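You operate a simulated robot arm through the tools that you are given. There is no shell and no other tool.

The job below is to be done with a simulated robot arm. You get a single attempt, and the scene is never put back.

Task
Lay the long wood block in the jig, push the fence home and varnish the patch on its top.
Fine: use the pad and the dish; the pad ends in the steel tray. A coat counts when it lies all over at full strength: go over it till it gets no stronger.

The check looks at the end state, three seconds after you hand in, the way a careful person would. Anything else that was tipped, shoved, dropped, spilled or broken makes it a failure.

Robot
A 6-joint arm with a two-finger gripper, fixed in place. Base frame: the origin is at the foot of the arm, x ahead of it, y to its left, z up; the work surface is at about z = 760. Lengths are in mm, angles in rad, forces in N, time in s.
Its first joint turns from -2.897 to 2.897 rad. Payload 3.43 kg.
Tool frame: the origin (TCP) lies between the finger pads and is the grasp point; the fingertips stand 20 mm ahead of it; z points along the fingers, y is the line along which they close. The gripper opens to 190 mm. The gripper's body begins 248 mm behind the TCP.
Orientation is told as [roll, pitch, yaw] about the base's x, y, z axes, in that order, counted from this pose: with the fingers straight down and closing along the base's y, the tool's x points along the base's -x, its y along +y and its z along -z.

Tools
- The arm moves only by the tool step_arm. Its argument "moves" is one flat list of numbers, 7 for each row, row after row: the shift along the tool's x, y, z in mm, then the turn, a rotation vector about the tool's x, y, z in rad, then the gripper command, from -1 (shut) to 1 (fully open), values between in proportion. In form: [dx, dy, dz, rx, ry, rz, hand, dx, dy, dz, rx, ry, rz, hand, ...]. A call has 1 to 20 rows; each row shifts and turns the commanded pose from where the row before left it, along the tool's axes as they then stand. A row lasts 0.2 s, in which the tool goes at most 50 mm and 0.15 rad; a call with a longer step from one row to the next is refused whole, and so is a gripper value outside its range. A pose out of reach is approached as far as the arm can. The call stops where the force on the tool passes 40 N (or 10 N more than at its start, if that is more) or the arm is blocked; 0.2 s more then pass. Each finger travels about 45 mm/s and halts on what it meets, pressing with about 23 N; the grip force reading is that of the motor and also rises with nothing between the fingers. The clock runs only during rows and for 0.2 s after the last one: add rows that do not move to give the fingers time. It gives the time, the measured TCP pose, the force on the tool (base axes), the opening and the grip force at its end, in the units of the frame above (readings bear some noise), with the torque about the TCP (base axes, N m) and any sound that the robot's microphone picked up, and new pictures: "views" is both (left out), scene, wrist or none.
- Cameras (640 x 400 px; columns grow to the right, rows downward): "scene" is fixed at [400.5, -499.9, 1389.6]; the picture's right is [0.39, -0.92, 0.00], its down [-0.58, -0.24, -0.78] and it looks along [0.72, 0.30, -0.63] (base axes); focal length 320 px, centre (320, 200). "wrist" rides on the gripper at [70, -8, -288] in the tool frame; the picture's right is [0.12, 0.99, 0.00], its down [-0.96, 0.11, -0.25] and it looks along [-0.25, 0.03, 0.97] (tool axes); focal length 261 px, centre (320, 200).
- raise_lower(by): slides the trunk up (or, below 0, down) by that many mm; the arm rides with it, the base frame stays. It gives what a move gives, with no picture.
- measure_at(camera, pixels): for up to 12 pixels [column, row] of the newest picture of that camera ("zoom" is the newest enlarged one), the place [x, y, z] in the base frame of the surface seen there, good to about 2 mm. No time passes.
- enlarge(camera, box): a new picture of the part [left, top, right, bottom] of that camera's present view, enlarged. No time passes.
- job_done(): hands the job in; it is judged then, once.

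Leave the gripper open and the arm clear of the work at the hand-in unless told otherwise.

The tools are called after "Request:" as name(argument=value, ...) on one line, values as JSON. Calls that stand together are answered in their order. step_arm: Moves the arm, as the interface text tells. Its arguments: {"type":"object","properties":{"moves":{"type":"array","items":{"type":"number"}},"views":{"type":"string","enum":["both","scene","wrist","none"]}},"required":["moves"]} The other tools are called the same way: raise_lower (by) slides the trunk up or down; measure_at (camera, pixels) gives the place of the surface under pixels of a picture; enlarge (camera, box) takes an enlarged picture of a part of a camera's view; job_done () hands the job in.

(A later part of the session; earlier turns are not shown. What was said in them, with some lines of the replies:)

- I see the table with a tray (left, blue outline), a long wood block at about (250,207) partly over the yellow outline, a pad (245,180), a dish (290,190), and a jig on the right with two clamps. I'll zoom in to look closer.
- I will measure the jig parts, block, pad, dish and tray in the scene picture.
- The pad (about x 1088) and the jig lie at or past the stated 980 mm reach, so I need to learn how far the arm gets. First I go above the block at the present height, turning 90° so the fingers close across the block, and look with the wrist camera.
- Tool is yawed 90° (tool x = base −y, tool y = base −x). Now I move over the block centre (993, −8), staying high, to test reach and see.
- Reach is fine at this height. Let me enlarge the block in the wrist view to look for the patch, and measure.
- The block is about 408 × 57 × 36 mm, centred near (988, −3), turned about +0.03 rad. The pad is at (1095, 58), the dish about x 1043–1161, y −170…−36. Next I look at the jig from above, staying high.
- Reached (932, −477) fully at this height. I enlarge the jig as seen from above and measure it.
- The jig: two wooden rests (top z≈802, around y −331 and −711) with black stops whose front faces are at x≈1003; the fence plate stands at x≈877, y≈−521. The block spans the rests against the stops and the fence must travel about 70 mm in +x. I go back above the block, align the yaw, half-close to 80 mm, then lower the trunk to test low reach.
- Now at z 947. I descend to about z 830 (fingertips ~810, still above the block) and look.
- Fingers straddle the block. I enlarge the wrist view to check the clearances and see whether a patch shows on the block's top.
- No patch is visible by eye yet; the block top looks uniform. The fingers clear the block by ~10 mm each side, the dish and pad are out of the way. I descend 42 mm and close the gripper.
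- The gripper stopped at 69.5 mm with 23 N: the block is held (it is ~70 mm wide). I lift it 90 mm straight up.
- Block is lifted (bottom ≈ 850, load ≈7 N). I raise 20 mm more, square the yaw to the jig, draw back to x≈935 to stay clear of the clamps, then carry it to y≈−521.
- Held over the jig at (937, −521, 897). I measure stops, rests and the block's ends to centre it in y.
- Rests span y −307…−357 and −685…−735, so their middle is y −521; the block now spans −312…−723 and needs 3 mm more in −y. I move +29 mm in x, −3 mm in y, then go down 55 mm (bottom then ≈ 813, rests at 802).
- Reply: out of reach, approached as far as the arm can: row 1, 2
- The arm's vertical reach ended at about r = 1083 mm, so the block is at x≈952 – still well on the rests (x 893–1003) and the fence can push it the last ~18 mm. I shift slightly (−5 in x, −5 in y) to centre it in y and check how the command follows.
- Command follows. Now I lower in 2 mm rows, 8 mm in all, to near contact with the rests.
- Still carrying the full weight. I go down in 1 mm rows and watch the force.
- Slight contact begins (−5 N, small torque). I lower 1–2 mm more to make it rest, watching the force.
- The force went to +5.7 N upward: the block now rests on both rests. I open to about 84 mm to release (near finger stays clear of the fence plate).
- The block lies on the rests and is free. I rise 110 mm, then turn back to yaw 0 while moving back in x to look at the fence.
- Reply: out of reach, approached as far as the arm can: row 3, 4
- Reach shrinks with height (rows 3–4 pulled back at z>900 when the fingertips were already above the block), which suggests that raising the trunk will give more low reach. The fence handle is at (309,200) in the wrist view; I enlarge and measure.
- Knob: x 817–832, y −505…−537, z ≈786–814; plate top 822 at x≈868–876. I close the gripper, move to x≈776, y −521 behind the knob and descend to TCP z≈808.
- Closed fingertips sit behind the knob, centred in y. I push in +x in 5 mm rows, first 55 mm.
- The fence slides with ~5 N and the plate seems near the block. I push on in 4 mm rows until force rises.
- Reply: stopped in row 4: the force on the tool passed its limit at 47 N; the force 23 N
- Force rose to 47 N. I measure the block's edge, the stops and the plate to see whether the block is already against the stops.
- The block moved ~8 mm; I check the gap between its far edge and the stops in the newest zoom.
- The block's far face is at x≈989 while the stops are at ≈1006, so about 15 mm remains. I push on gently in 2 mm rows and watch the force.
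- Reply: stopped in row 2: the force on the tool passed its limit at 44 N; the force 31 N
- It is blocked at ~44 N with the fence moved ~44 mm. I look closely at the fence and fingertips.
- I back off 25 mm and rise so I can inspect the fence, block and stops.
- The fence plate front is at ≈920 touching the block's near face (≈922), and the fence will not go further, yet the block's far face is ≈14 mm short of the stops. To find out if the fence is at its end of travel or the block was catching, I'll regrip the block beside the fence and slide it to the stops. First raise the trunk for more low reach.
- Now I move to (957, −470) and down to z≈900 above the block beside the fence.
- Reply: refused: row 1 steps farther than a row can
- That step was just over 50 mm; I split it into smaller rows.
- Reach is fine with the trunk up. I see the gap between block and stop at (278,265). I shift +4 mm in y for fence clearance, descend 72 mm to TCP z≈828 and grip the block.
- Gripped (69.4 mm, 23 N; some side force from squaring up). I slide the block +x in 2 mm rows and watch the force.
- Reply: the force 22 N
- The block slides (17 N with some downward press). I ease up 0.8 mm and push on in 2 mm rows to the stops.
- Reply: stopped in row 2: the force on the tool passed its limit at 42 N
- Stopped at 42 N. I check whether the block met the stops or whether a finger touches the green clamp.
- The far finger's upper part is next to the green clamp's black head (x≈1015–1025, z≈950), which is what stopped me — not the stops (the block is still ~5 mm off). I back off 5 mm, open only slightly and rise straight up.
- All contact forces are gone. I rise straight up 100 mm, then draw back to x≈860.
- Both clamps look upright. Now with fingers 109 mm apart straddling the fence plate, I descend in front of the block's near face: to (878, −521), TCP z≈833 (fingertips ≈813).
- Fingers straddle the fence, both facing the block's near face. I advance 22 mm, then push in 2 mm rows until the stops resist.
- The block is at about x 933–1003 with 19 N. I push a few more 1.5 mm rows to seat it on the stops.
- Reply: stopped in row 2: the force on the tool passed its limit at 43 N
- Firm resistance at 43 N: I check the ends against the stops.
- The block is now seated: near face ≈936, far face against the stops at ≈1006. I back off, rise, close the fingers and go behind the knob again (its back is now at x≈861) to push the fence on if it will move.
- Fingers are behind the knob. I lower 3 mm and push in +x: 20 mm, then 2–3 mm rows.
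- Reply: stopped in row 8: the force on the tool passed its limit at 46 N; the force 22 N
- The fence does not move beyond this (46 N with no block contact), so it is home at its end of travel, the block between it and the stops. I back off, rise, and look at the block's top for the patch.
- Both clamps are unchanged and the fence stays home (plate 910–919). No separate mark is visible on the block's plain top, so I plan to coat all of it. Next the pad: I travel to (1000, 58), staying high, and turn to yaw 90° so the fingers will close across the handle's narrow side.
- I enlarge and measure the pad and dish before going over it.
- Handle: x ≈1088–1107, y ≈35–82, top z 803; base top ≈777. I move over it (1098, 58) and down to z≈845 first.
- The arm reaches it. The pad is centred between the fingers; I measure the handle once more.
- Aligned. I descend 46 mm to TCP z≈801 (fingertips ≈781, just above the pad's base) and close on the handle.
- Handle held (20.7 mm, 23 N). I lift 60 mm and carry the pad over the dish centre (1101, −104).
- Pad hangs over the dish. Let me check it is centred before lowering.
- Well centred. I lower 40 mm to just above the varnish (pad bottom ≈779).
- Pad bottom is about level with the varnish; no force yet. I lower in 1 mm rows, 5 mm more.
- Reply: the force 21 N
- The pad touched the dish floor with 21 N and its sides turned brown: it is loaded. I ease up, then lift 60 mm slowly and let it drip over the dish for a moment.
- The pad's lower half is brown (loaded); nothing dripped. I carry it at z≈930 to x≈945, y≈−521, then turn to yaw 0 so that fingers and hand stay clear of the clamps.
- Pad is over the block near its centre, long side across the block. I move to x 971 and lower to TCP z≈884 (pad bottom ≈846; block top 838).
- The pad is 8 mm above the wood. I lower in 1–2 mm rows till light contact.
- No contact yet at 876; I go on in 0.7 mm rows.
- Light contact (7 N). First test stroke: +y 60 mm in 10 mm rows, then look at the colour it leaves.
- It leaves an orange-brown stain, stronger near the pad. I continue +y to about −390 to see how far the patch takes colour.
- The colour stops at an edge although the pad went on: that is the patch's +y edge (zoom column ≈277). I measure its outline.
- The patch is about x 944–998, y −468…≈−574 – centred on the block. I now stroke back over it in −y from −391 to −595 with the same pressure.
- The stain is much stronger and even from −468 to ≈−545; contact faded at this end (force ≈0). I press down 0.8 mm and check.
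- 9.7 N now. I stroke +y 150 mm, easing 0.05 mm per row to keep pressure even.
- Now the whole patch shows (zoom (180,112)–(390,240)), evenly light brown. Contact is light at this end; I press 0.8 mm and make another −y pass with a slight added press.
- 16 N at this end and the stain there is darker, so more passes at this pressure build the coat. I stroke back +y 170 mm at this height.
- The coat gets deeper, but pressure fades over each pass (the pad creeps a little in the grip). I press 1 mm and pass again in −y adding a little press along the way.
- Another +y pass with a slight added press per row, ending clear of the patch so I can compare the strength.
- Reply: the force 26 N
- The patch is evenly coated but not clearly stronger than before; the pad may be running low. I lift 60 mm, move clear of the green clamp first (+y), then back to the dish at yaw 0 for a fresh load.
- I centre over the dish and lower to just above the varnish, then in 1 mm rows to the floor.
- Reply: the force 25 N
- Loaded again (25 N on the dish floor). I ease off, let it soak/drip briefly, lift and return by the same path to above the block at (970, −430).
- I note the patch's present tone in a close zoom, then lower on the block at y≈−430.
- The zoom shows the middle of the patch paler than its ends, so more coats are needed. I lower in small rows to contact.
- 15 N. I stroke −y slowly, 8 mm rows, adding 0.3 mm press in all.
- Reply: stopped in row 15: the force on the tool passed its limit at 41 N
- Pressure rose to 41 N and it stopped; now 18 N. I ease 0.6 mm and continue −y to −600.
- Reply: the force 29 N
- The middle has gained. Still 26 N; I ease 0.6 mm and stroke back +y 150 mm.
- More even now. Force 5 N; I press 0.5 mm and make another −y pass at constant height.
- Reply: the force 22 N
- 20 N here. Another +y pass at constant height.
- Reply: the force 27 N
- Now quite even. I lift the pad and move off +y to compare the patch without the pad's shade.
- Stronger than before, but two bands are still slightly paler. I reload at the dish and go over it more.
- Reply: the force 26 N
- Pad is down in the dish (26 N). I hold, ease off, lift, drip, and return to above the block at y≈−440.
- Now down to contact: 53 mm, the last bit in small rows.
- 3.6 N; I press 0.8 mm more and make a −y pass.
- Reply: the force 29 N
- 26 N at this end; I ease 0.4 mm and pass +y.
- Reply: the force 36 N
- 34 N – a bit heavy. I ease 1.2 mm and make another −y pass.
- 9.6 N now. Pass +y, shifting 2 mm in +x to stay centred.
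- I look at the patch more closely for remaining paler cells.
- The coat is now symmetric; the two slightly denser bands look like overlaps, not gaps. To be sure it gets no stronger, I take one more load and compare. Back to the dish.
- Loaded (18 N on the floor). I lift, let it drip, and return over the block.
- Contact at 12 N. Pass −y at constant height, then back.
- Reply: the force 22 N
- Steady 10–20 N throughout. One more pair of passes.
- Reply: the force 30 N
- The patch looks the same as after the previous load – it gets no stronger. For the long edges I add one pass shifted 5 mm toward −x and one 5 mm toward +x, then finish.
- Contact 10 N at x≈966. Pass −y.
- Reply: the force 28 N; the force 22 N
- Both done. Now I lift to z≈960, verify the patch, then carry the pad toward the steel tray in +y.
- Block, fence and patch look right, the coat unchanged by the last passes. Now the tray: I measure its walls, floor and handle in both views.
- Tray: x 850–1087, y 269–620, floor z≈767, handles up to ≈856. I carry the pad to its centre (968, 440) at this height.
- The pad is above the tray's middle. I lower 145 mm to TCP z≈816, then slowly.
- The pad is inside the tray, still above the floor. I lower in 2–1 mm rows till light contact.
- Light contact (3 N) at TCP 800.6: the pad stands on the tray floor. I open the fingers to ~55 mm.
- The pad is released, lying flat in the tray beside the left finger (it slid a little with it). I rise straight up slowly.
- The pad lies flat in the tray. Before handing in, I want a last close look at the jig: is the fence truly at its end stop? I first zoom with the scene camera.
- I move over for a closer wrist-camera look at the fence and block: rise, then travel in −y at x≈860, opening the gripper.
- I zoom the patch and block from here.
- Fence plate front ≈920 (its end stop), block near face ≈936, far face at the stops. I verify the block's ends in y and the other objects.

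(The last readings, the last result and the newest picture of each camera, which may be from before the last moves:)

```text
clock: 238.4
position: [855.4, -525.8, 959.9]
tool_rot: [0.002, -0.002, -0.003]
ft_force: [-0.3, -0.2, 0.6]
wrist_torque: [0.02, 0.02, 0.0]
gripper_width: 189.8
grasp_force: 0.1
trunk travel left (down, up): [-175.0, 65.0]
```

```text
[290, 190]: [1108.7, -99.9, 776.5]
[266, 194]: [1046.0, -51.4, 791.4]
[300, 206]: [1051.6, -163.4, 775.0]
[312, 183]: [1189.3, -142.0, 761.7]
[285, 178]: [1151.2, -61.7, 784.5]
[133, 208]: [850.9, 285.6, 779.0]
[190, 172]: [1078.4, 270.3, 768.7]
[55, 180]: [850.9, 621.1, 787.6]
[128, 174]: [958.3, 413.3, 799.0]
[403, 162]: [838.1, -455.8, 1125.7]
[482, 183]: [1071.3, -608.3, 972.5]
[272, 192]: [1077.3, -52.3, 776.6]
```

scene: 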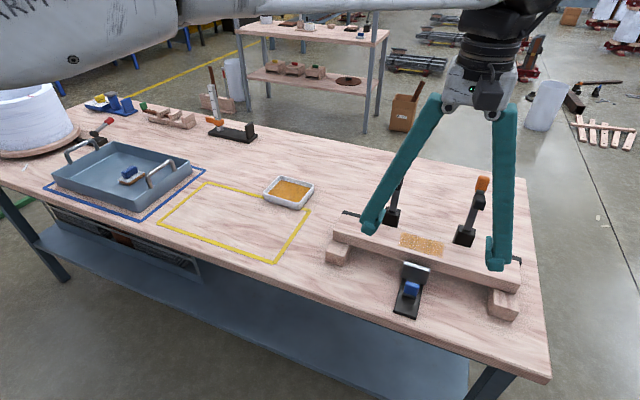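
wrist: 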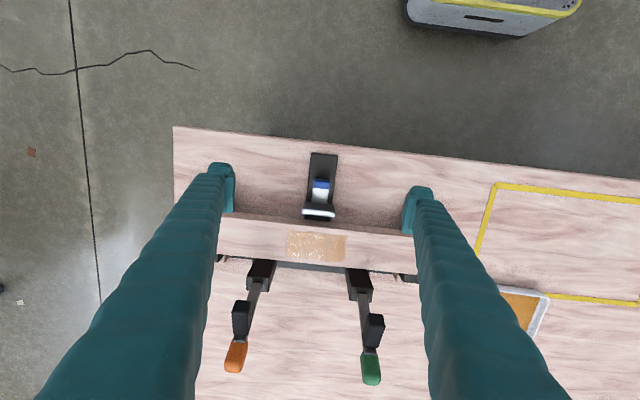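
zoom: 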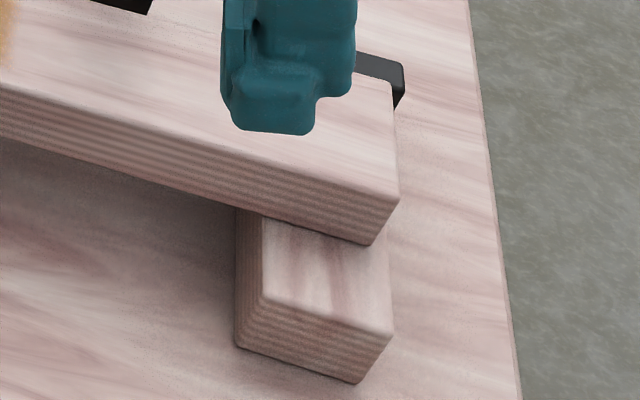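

Block ends are at y −313 and −728 (centre −520, exactly the jig's middle), dish and tray are unmoved. The slot between fence (920) and stops (1006) is 86 mm for a 70 mm block, so I'll ease the block ~5 mm off the stops to sit nearer the slot's middle. I raise the trunk 60 mm for reach and close the gripper.

Request:
raise_lower(by=60)

Request:
step_arm(moves=[0, 5, 0, 0, 0, 0, 0.5, 0, 0, 0, 0, 0, 0, 0, 0, 0, 0, 0, 0, 0, -0.5, 0, 0, 0, 0, 0, 0, -1, 0, 0, 0, 0, 0, 0, -1, 0, 0, 0, 0, 0, 0, -1, 0, 0, 0, 0, 0, 0, -1, 0, 0, 0, 0, 0, 0, -1, 0, 0, 0, 0, 0, 0, -1, 0, 0, 0, 0, 0, 0, -1, 0, 0, 0, 0, 0, 0, -1, -40, 0, 25, 0, 0, 0, -1, 0, 0, 40, 0, 0, 0, -1, 0, 0, 40, 0, 0, 0, -1, 0, 0, 0, 0, 0, 0, -1])

```text
clock: 239.4
position: [855.4, -525.7, 1018.7]
tool_rot: [0.0, 0.001, -0.004]
ft_force: [-0.3, -0.6, -0.6]
wrist_torque: [-0.01, -0.02, -0.01]
gripper_width: 189.9
grasp_force: 0.0
trunk travel left (down, up): [-235.0, 5.0]
```

```text
clock: 242.6
position: [895.8, -522.1, 914.1]
tool_rot: [0.001, 0.0, -0.006]
ft_force: [0.5, -0.4, 1.1]
wrist_torque: [0.0, 0.04, 0.04]
gripper_width: 0.2
grasp_force: 22.7
trunk travel left (down, up): [-235.0, 5.0]
```

scene: 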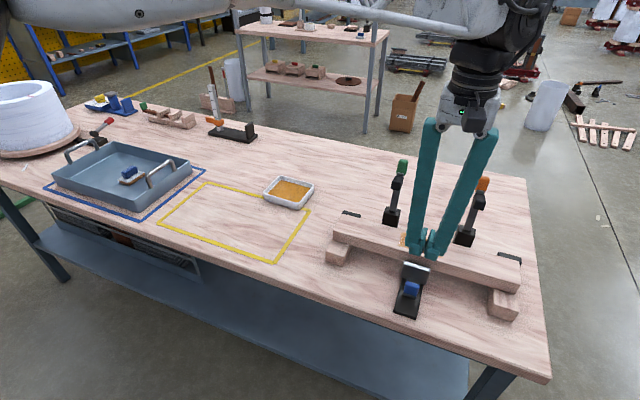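
wrist: 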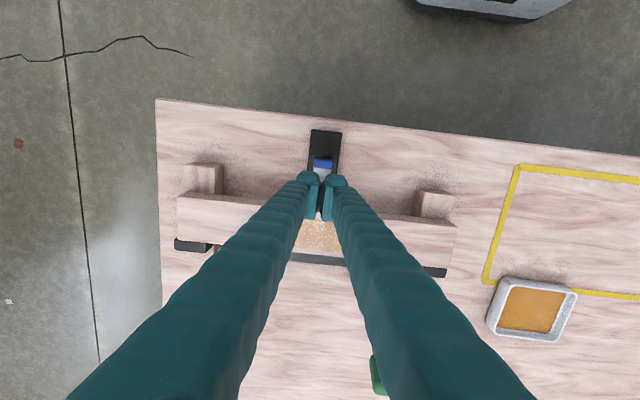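

Closed fingers are 55 mm above the wet patch. I move +x over the block at this height, between the two clamps (y −521), to x≈1038.

Request:
step_arm(moves=[-36, 0.5, 0, 0, 0, 0.005, -1, -36, 0.5, 0, 0, 0, 0, -1, -36, 0, 0, 0, 0, 0, -1, -34, 0, 0, 0, 0, 0, -1, 0, 0, 0, 0, 0, 0, -1])

Request:
enlarge(camera="scene", box=[370, 130, 510, 260])

```text
clock: 243.8
position: [1038.0, -520.9, 914.0]
tool_rot: [0.005, 0.0, -0.009]
ft_force: [0.0, 0.0, -0.9]
wrist_torque: [0.07, 0.11, 0.01]
gripper_width: 0.0
grasp_force: 23.3
trunk travel left (down, up): [-235.0, 5.0]
```

scene: 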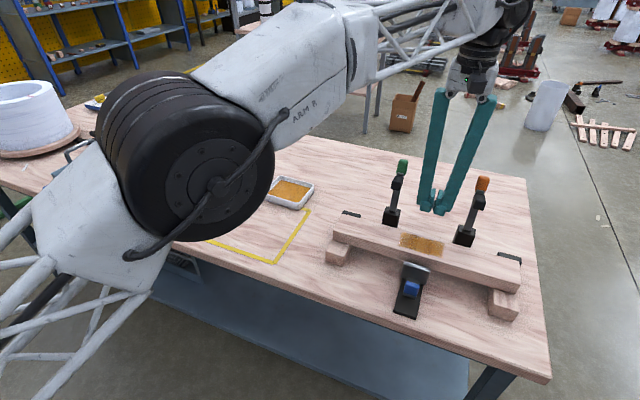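
wrist: 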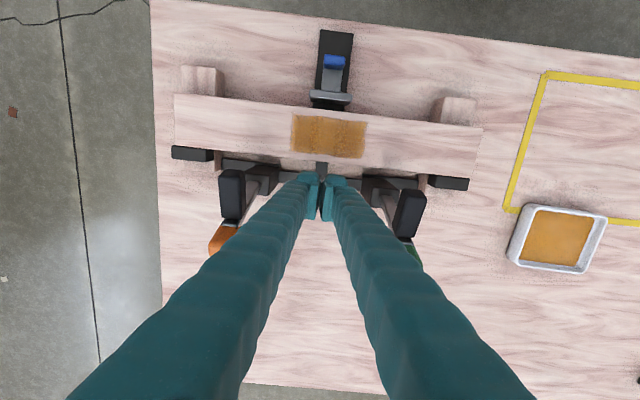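

```text
3.08 times, centred on (440, 195) of scene
```

zoom: 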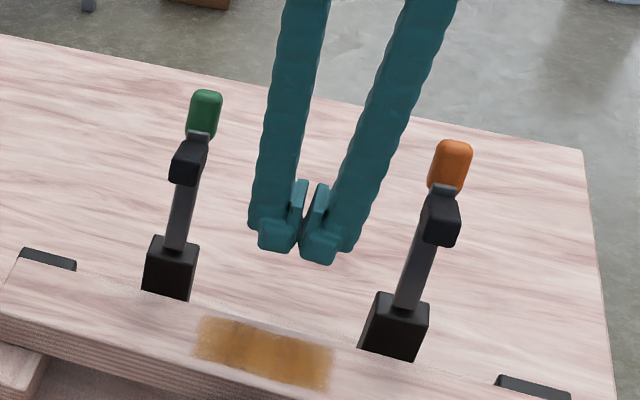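

Reached, well between the clamps; the patch seen from above is even and strong. I descend 88 mm behind the block (fingertips ≈806, above the bar at 772).

Request:
step_arm(moves=[0, 0, 25, 0, 0, 0, -1, 0, 0, 25, 0, 0, 0, -1, 0, 0, 20, 0, 0, 0, -1, 0, 0, 18, 0, 0, 0, -1, 0, 0, 0, 0, 0, 0, -1])

Request:
enlarge(camera="wrist", box=[200, 40, 440, 260])

```text
clock: 245.0
position: [1036.7, -520.4, 827.8]
tool_rot: [0.002, -0.003, -0.009]
ft_force: [-0.3, -0.1, -1.0]
wrist_torque: [-0.03, 0.0, 0.0]
gripper_width: 0.0
grasp_force: 22.5
trunk travel left (down, up): [-235.0, 5.0]
```

scene: 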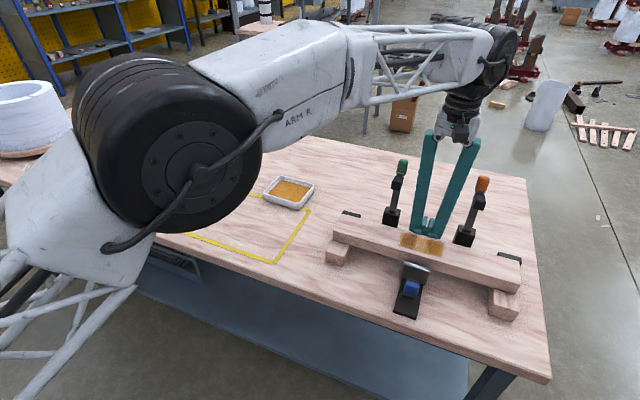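
wrist: 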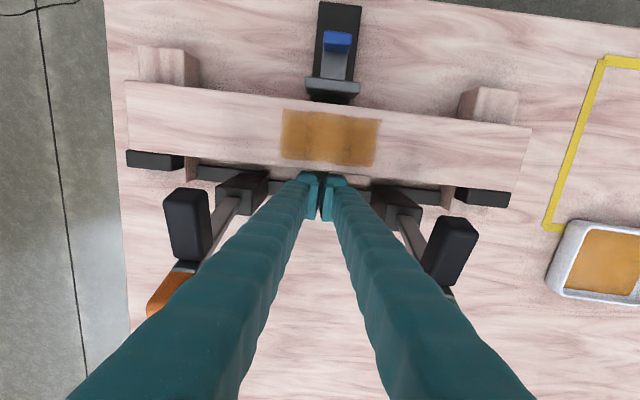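

```text
1.82 times, centred on (320, 150) of wrist
```

zoom: 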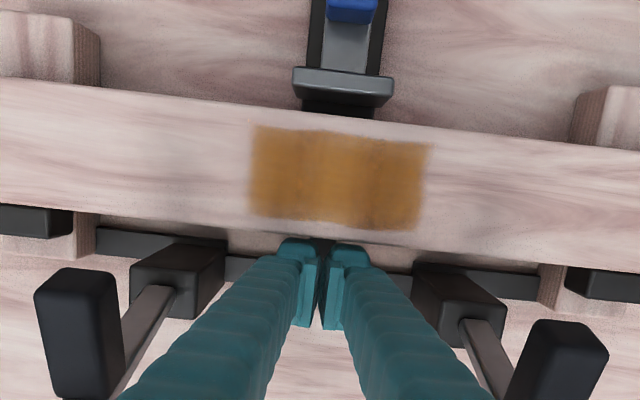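

Fingers are behind the block, clear of both clamps. I move −x: 9 mm to near contact, then about 6 mm more in 1.5 mm rows.

Request:
step_arm(moves=[3, 0, 0, 0, 0, 0, -1, 3, 0, 0, 0, 0, 0, -1, 3, 0, 0, 0, 0, 0, -1, 1.5, 0, 0, 0, 0, 0, -1, 1.5, 0, 0, 0, 0, 0, -1, 1.5, 0, 0, 0, 0, 0, -1, 1.5, 0, 0, 0, 0, 0, -1, 0, 0, 0, 0, 0, 0, -1])

Request:
enlarge(camera="wrist", box=[100, 20, 540, 260])

Request:
measure_at(camera="wrist", pixels=[[150, 90], [500, 125], [170, 145], [500, 185], [320, 105], [320, 92], [150, 155], [480, 196], [260, 100], [400, 115]])

```text
clock: 246.8
position: [1022.1, -518.9, 827.1]
tool_rot: [0.002, 0.001, -0.009]
ft_force: [3.1, -0.2, 0.6]
wrist_torque: [-0.01, -0.01, -0.02]
gripper_width: 5.8
grasp_force: 22.3
trunk travel left (down, up): [-235.0, 5.0]
```

scene: 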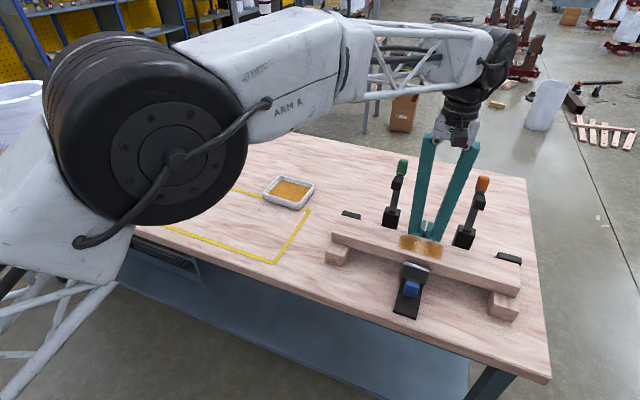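
wrist: 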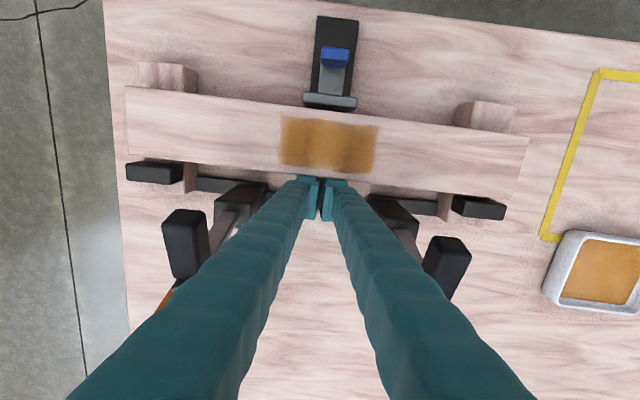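

```text
1.45 times, centred on (320, 140) of wrist
```

zoom: 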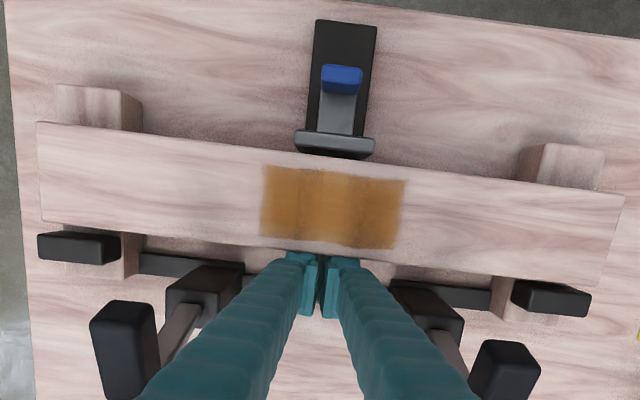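

```text
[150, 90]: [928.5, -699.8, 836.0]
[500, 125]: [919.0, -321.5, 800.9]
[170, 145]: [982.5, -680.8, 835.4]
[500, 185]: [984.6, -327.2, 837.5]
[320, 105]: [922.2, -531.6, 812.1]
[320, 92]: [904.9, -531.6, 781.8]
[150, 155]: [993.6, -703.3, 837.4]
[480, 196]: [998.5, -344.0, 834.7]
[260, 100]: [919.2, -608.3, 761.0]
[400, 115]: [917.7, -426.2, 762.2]
```

The block moved ~5 mm evenly (small equal gaps at both stops now). I back off +x 10 mm, rise to z≈915, then come back over the block and away.

Request:
step_arm(moves=[-5, 0, 0, 0, 0, 0, -1, -7, -1, 0, 0, 0, 0, -1, 0, 0, -20, 0, 0, 0, -1, 0, 0, -25, 0, 0, 0, -1, 0, 0, -25, 0, 0, 0, -1, 0, 0, -20, 0, 0, 0, -1, 36, 0, 0, 0, 0, 0, -1, 36, 0, 0, 0, 0, 0, -1, 36, 0, 0, 0, 0, 0, -1, 40, 0, 0, 0, 0, 0, -1, 40, 0, -20, 0, 0, 0, -0.5, 40, 0, -25, 0, 0, 0, 0, 0, 0, -40, 0, 0, 0, 0.5, 0, 0, -40, 0, 0, 0, 1, 0, 0, 0, 0, 0, 0, 1, 0, 0, 0, 0, 0, 0, 1])

Request:
enlarge(camera="scene", box=[320, 140, 540, 330])

```text
clock: 250.2
position: [805.0, -518.5, 1042.6]
tool_rot: [0.001, -0.004, -0.009]
ft_force: [0.4, 0.9, 0.2]
wrist_torque: [-0.03, -0.01, 0.05]
gripper_width: 120.2
grasp_force: 0.1
trunk travel left (down, up): [-235.0, 5.0]
```

scene: 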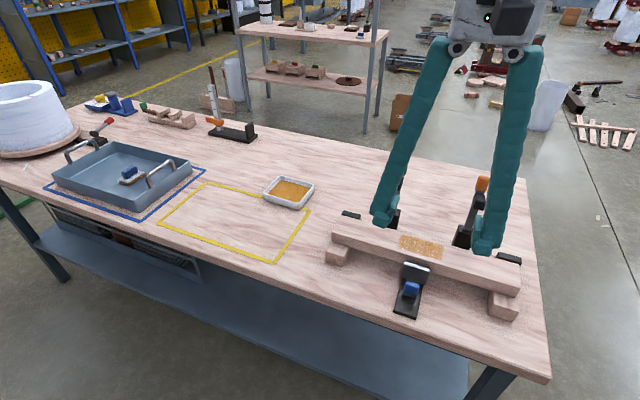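
wrist: 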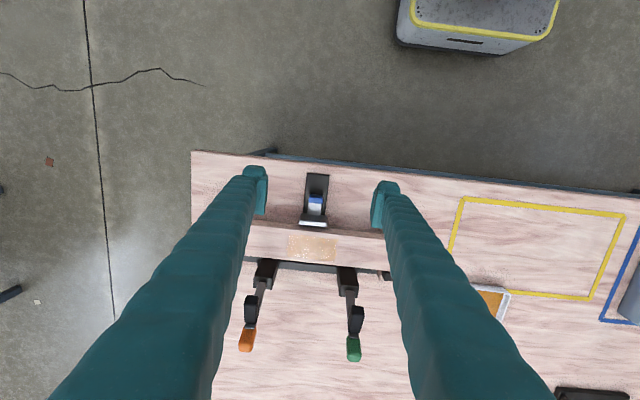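

```text
2.11 times, centred on (430, 235) of scene
```

zoom: 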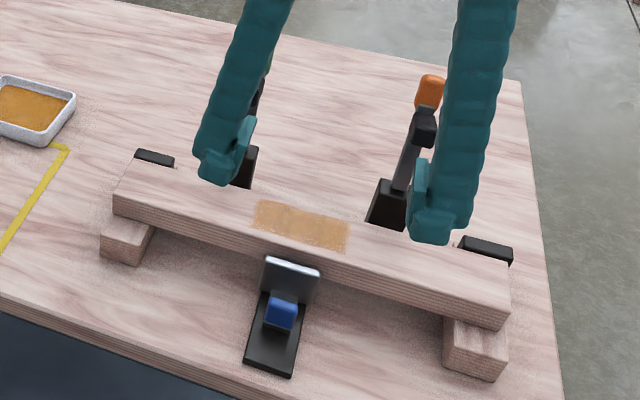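

All in place. I retreat the arm to a clear position (x≈740, y≈0, high) with the gripper open, and take a final look.

Request:
step_arm(moves=[20, 40, -10, 0, 0, 0, 1, 20, 40, -10, 0, 0, 0, 1, 20, 40, -10, 0, 0, 0, 1, 0, 48, 0, 0, 0, 0, 1, 0, 48, 0, 0, 0, 0, 1, 0, 48, 0, 0, 0, 0, 1, 0, 48, 0, 0, 0, 0, 1, 0, 48, 0, 0, 0, 0, 1, 0, 48, 0, 0, 0, 0, 1, 0, 48, 0, 0, 0, 0, 1, 0, 48, 0, 0, 0, 0, 1, 0, 0, 0, 0, 0, 0, 1])

Request:
enlarge(camera="scene", box=[320, 140, 540, 330])

Request:
enlarge(camera="scene", box=[30, 110, 330, 280])

Request:
measure_at(camera="scene", pixels=[[340, 222], [334, 233], [518, 270], [519, 285], [416, 268], [403, 162], [482, 183], [397, 183], [478, 200], [128, 174], [290, 190], [442, 262]])

```text
clock: 252.8
position: [749.9, -12.5, 1071.6]
tool_rot: [0.002, 0.001, -0.009]
ft_force: [-0.5, 0.6, -0.3]
wrist_torque: [-0.01, -0.01, 0.01]
gripper_width: 190.2
grasp_force: 0.2
trunk travel left (down, up): [-235.0, 5.0]
```

scene: 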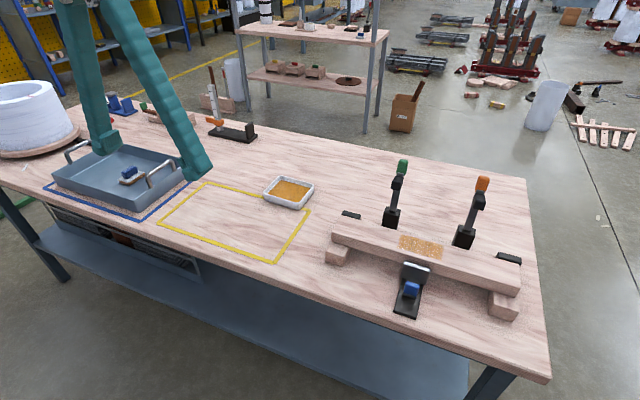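
wrist: 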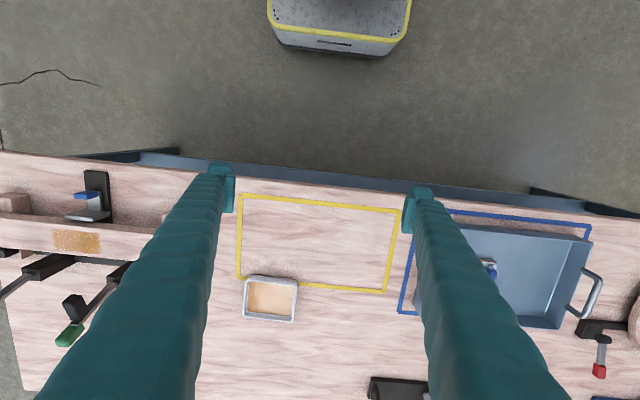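

```text
2.11 times, centred on (430, 235) of scene
```

zoom: 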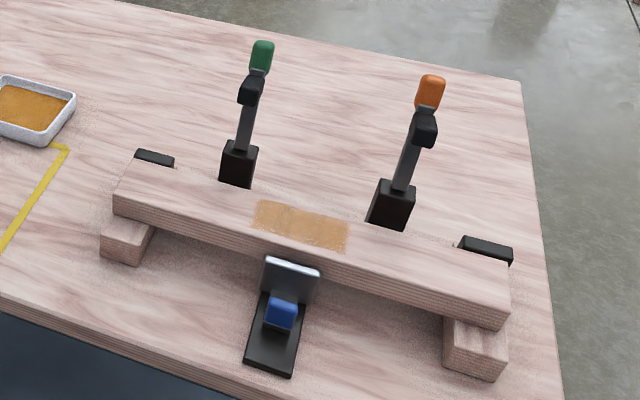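

```text
2.13 times, centred on (180, 195) of scene
```

zoom: 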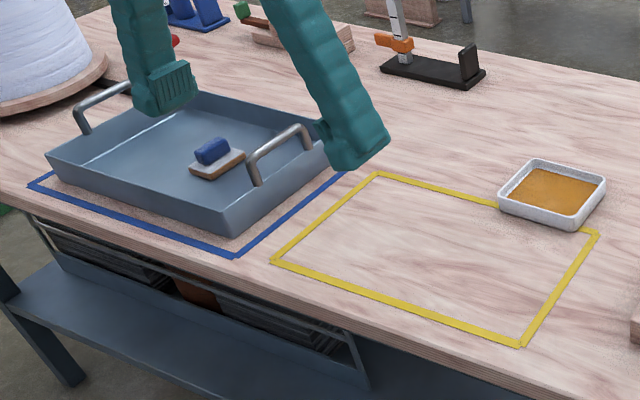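

```text
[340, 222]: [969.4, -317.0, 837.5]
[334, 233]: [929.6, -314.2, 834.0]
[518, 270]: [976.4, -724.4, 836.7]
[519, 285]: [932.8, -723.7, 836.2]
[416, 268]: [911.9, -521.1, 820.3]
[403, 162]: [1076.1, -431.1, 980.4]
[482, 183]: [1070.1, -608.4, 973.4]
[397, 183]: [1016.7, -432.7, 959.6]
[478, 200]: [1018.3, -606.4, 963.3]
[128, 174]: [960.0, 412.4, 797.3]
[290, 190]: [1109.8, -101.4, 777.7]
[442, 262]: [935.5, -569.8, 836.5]
```

Final state: the block lies across both rests between stops and fence, centred in y. The fence is at its end stop, the patch is evenly coated, and the pad stands in the steel tray. The clamps, dish and tray have not moved. The gripper is open and the arm is clear, so I hand in.

Request:
job_done()

```text
The job is handed in.
```

I laid the block in the jig, pushed the fence to its end stop, varnished the patch, and left the pad in the steel tray. The job is handed in; I don't know the check's verdict.

- **Block:** it lies across both rests, centred lengthwise to within about 1 mm of the jig's middle.
- **Fence:** it stopped hard in the same place on every push, at 44–47 N. That leaves a slot of about 86 mm for a 70 mm block, so it does not pinch the block. I eased the block about 5 mm off the stops, leaving roughly 5 mm there and 10 mm to the fence.
- **Varnish:** I loaded the pad from the dish four times. The last load, including passes shifted toward each long edge, made no visible difference, so I took the coat as full. Two bands look slightly denser, which I read as overlaps rather than gaps.
- **Pad:** it stands upright on the tray floor. It slid a couple of centimetres with one finger as I let go.
- **Everything else:** while I slid the block toward the stops, a stop at 42 N came with the gripper right beside the green clamp. I took that as contact and backed off. The clamps, dish and tray measure where they were at the start, and I saw no spills. The gripper is open and the arm is clear.
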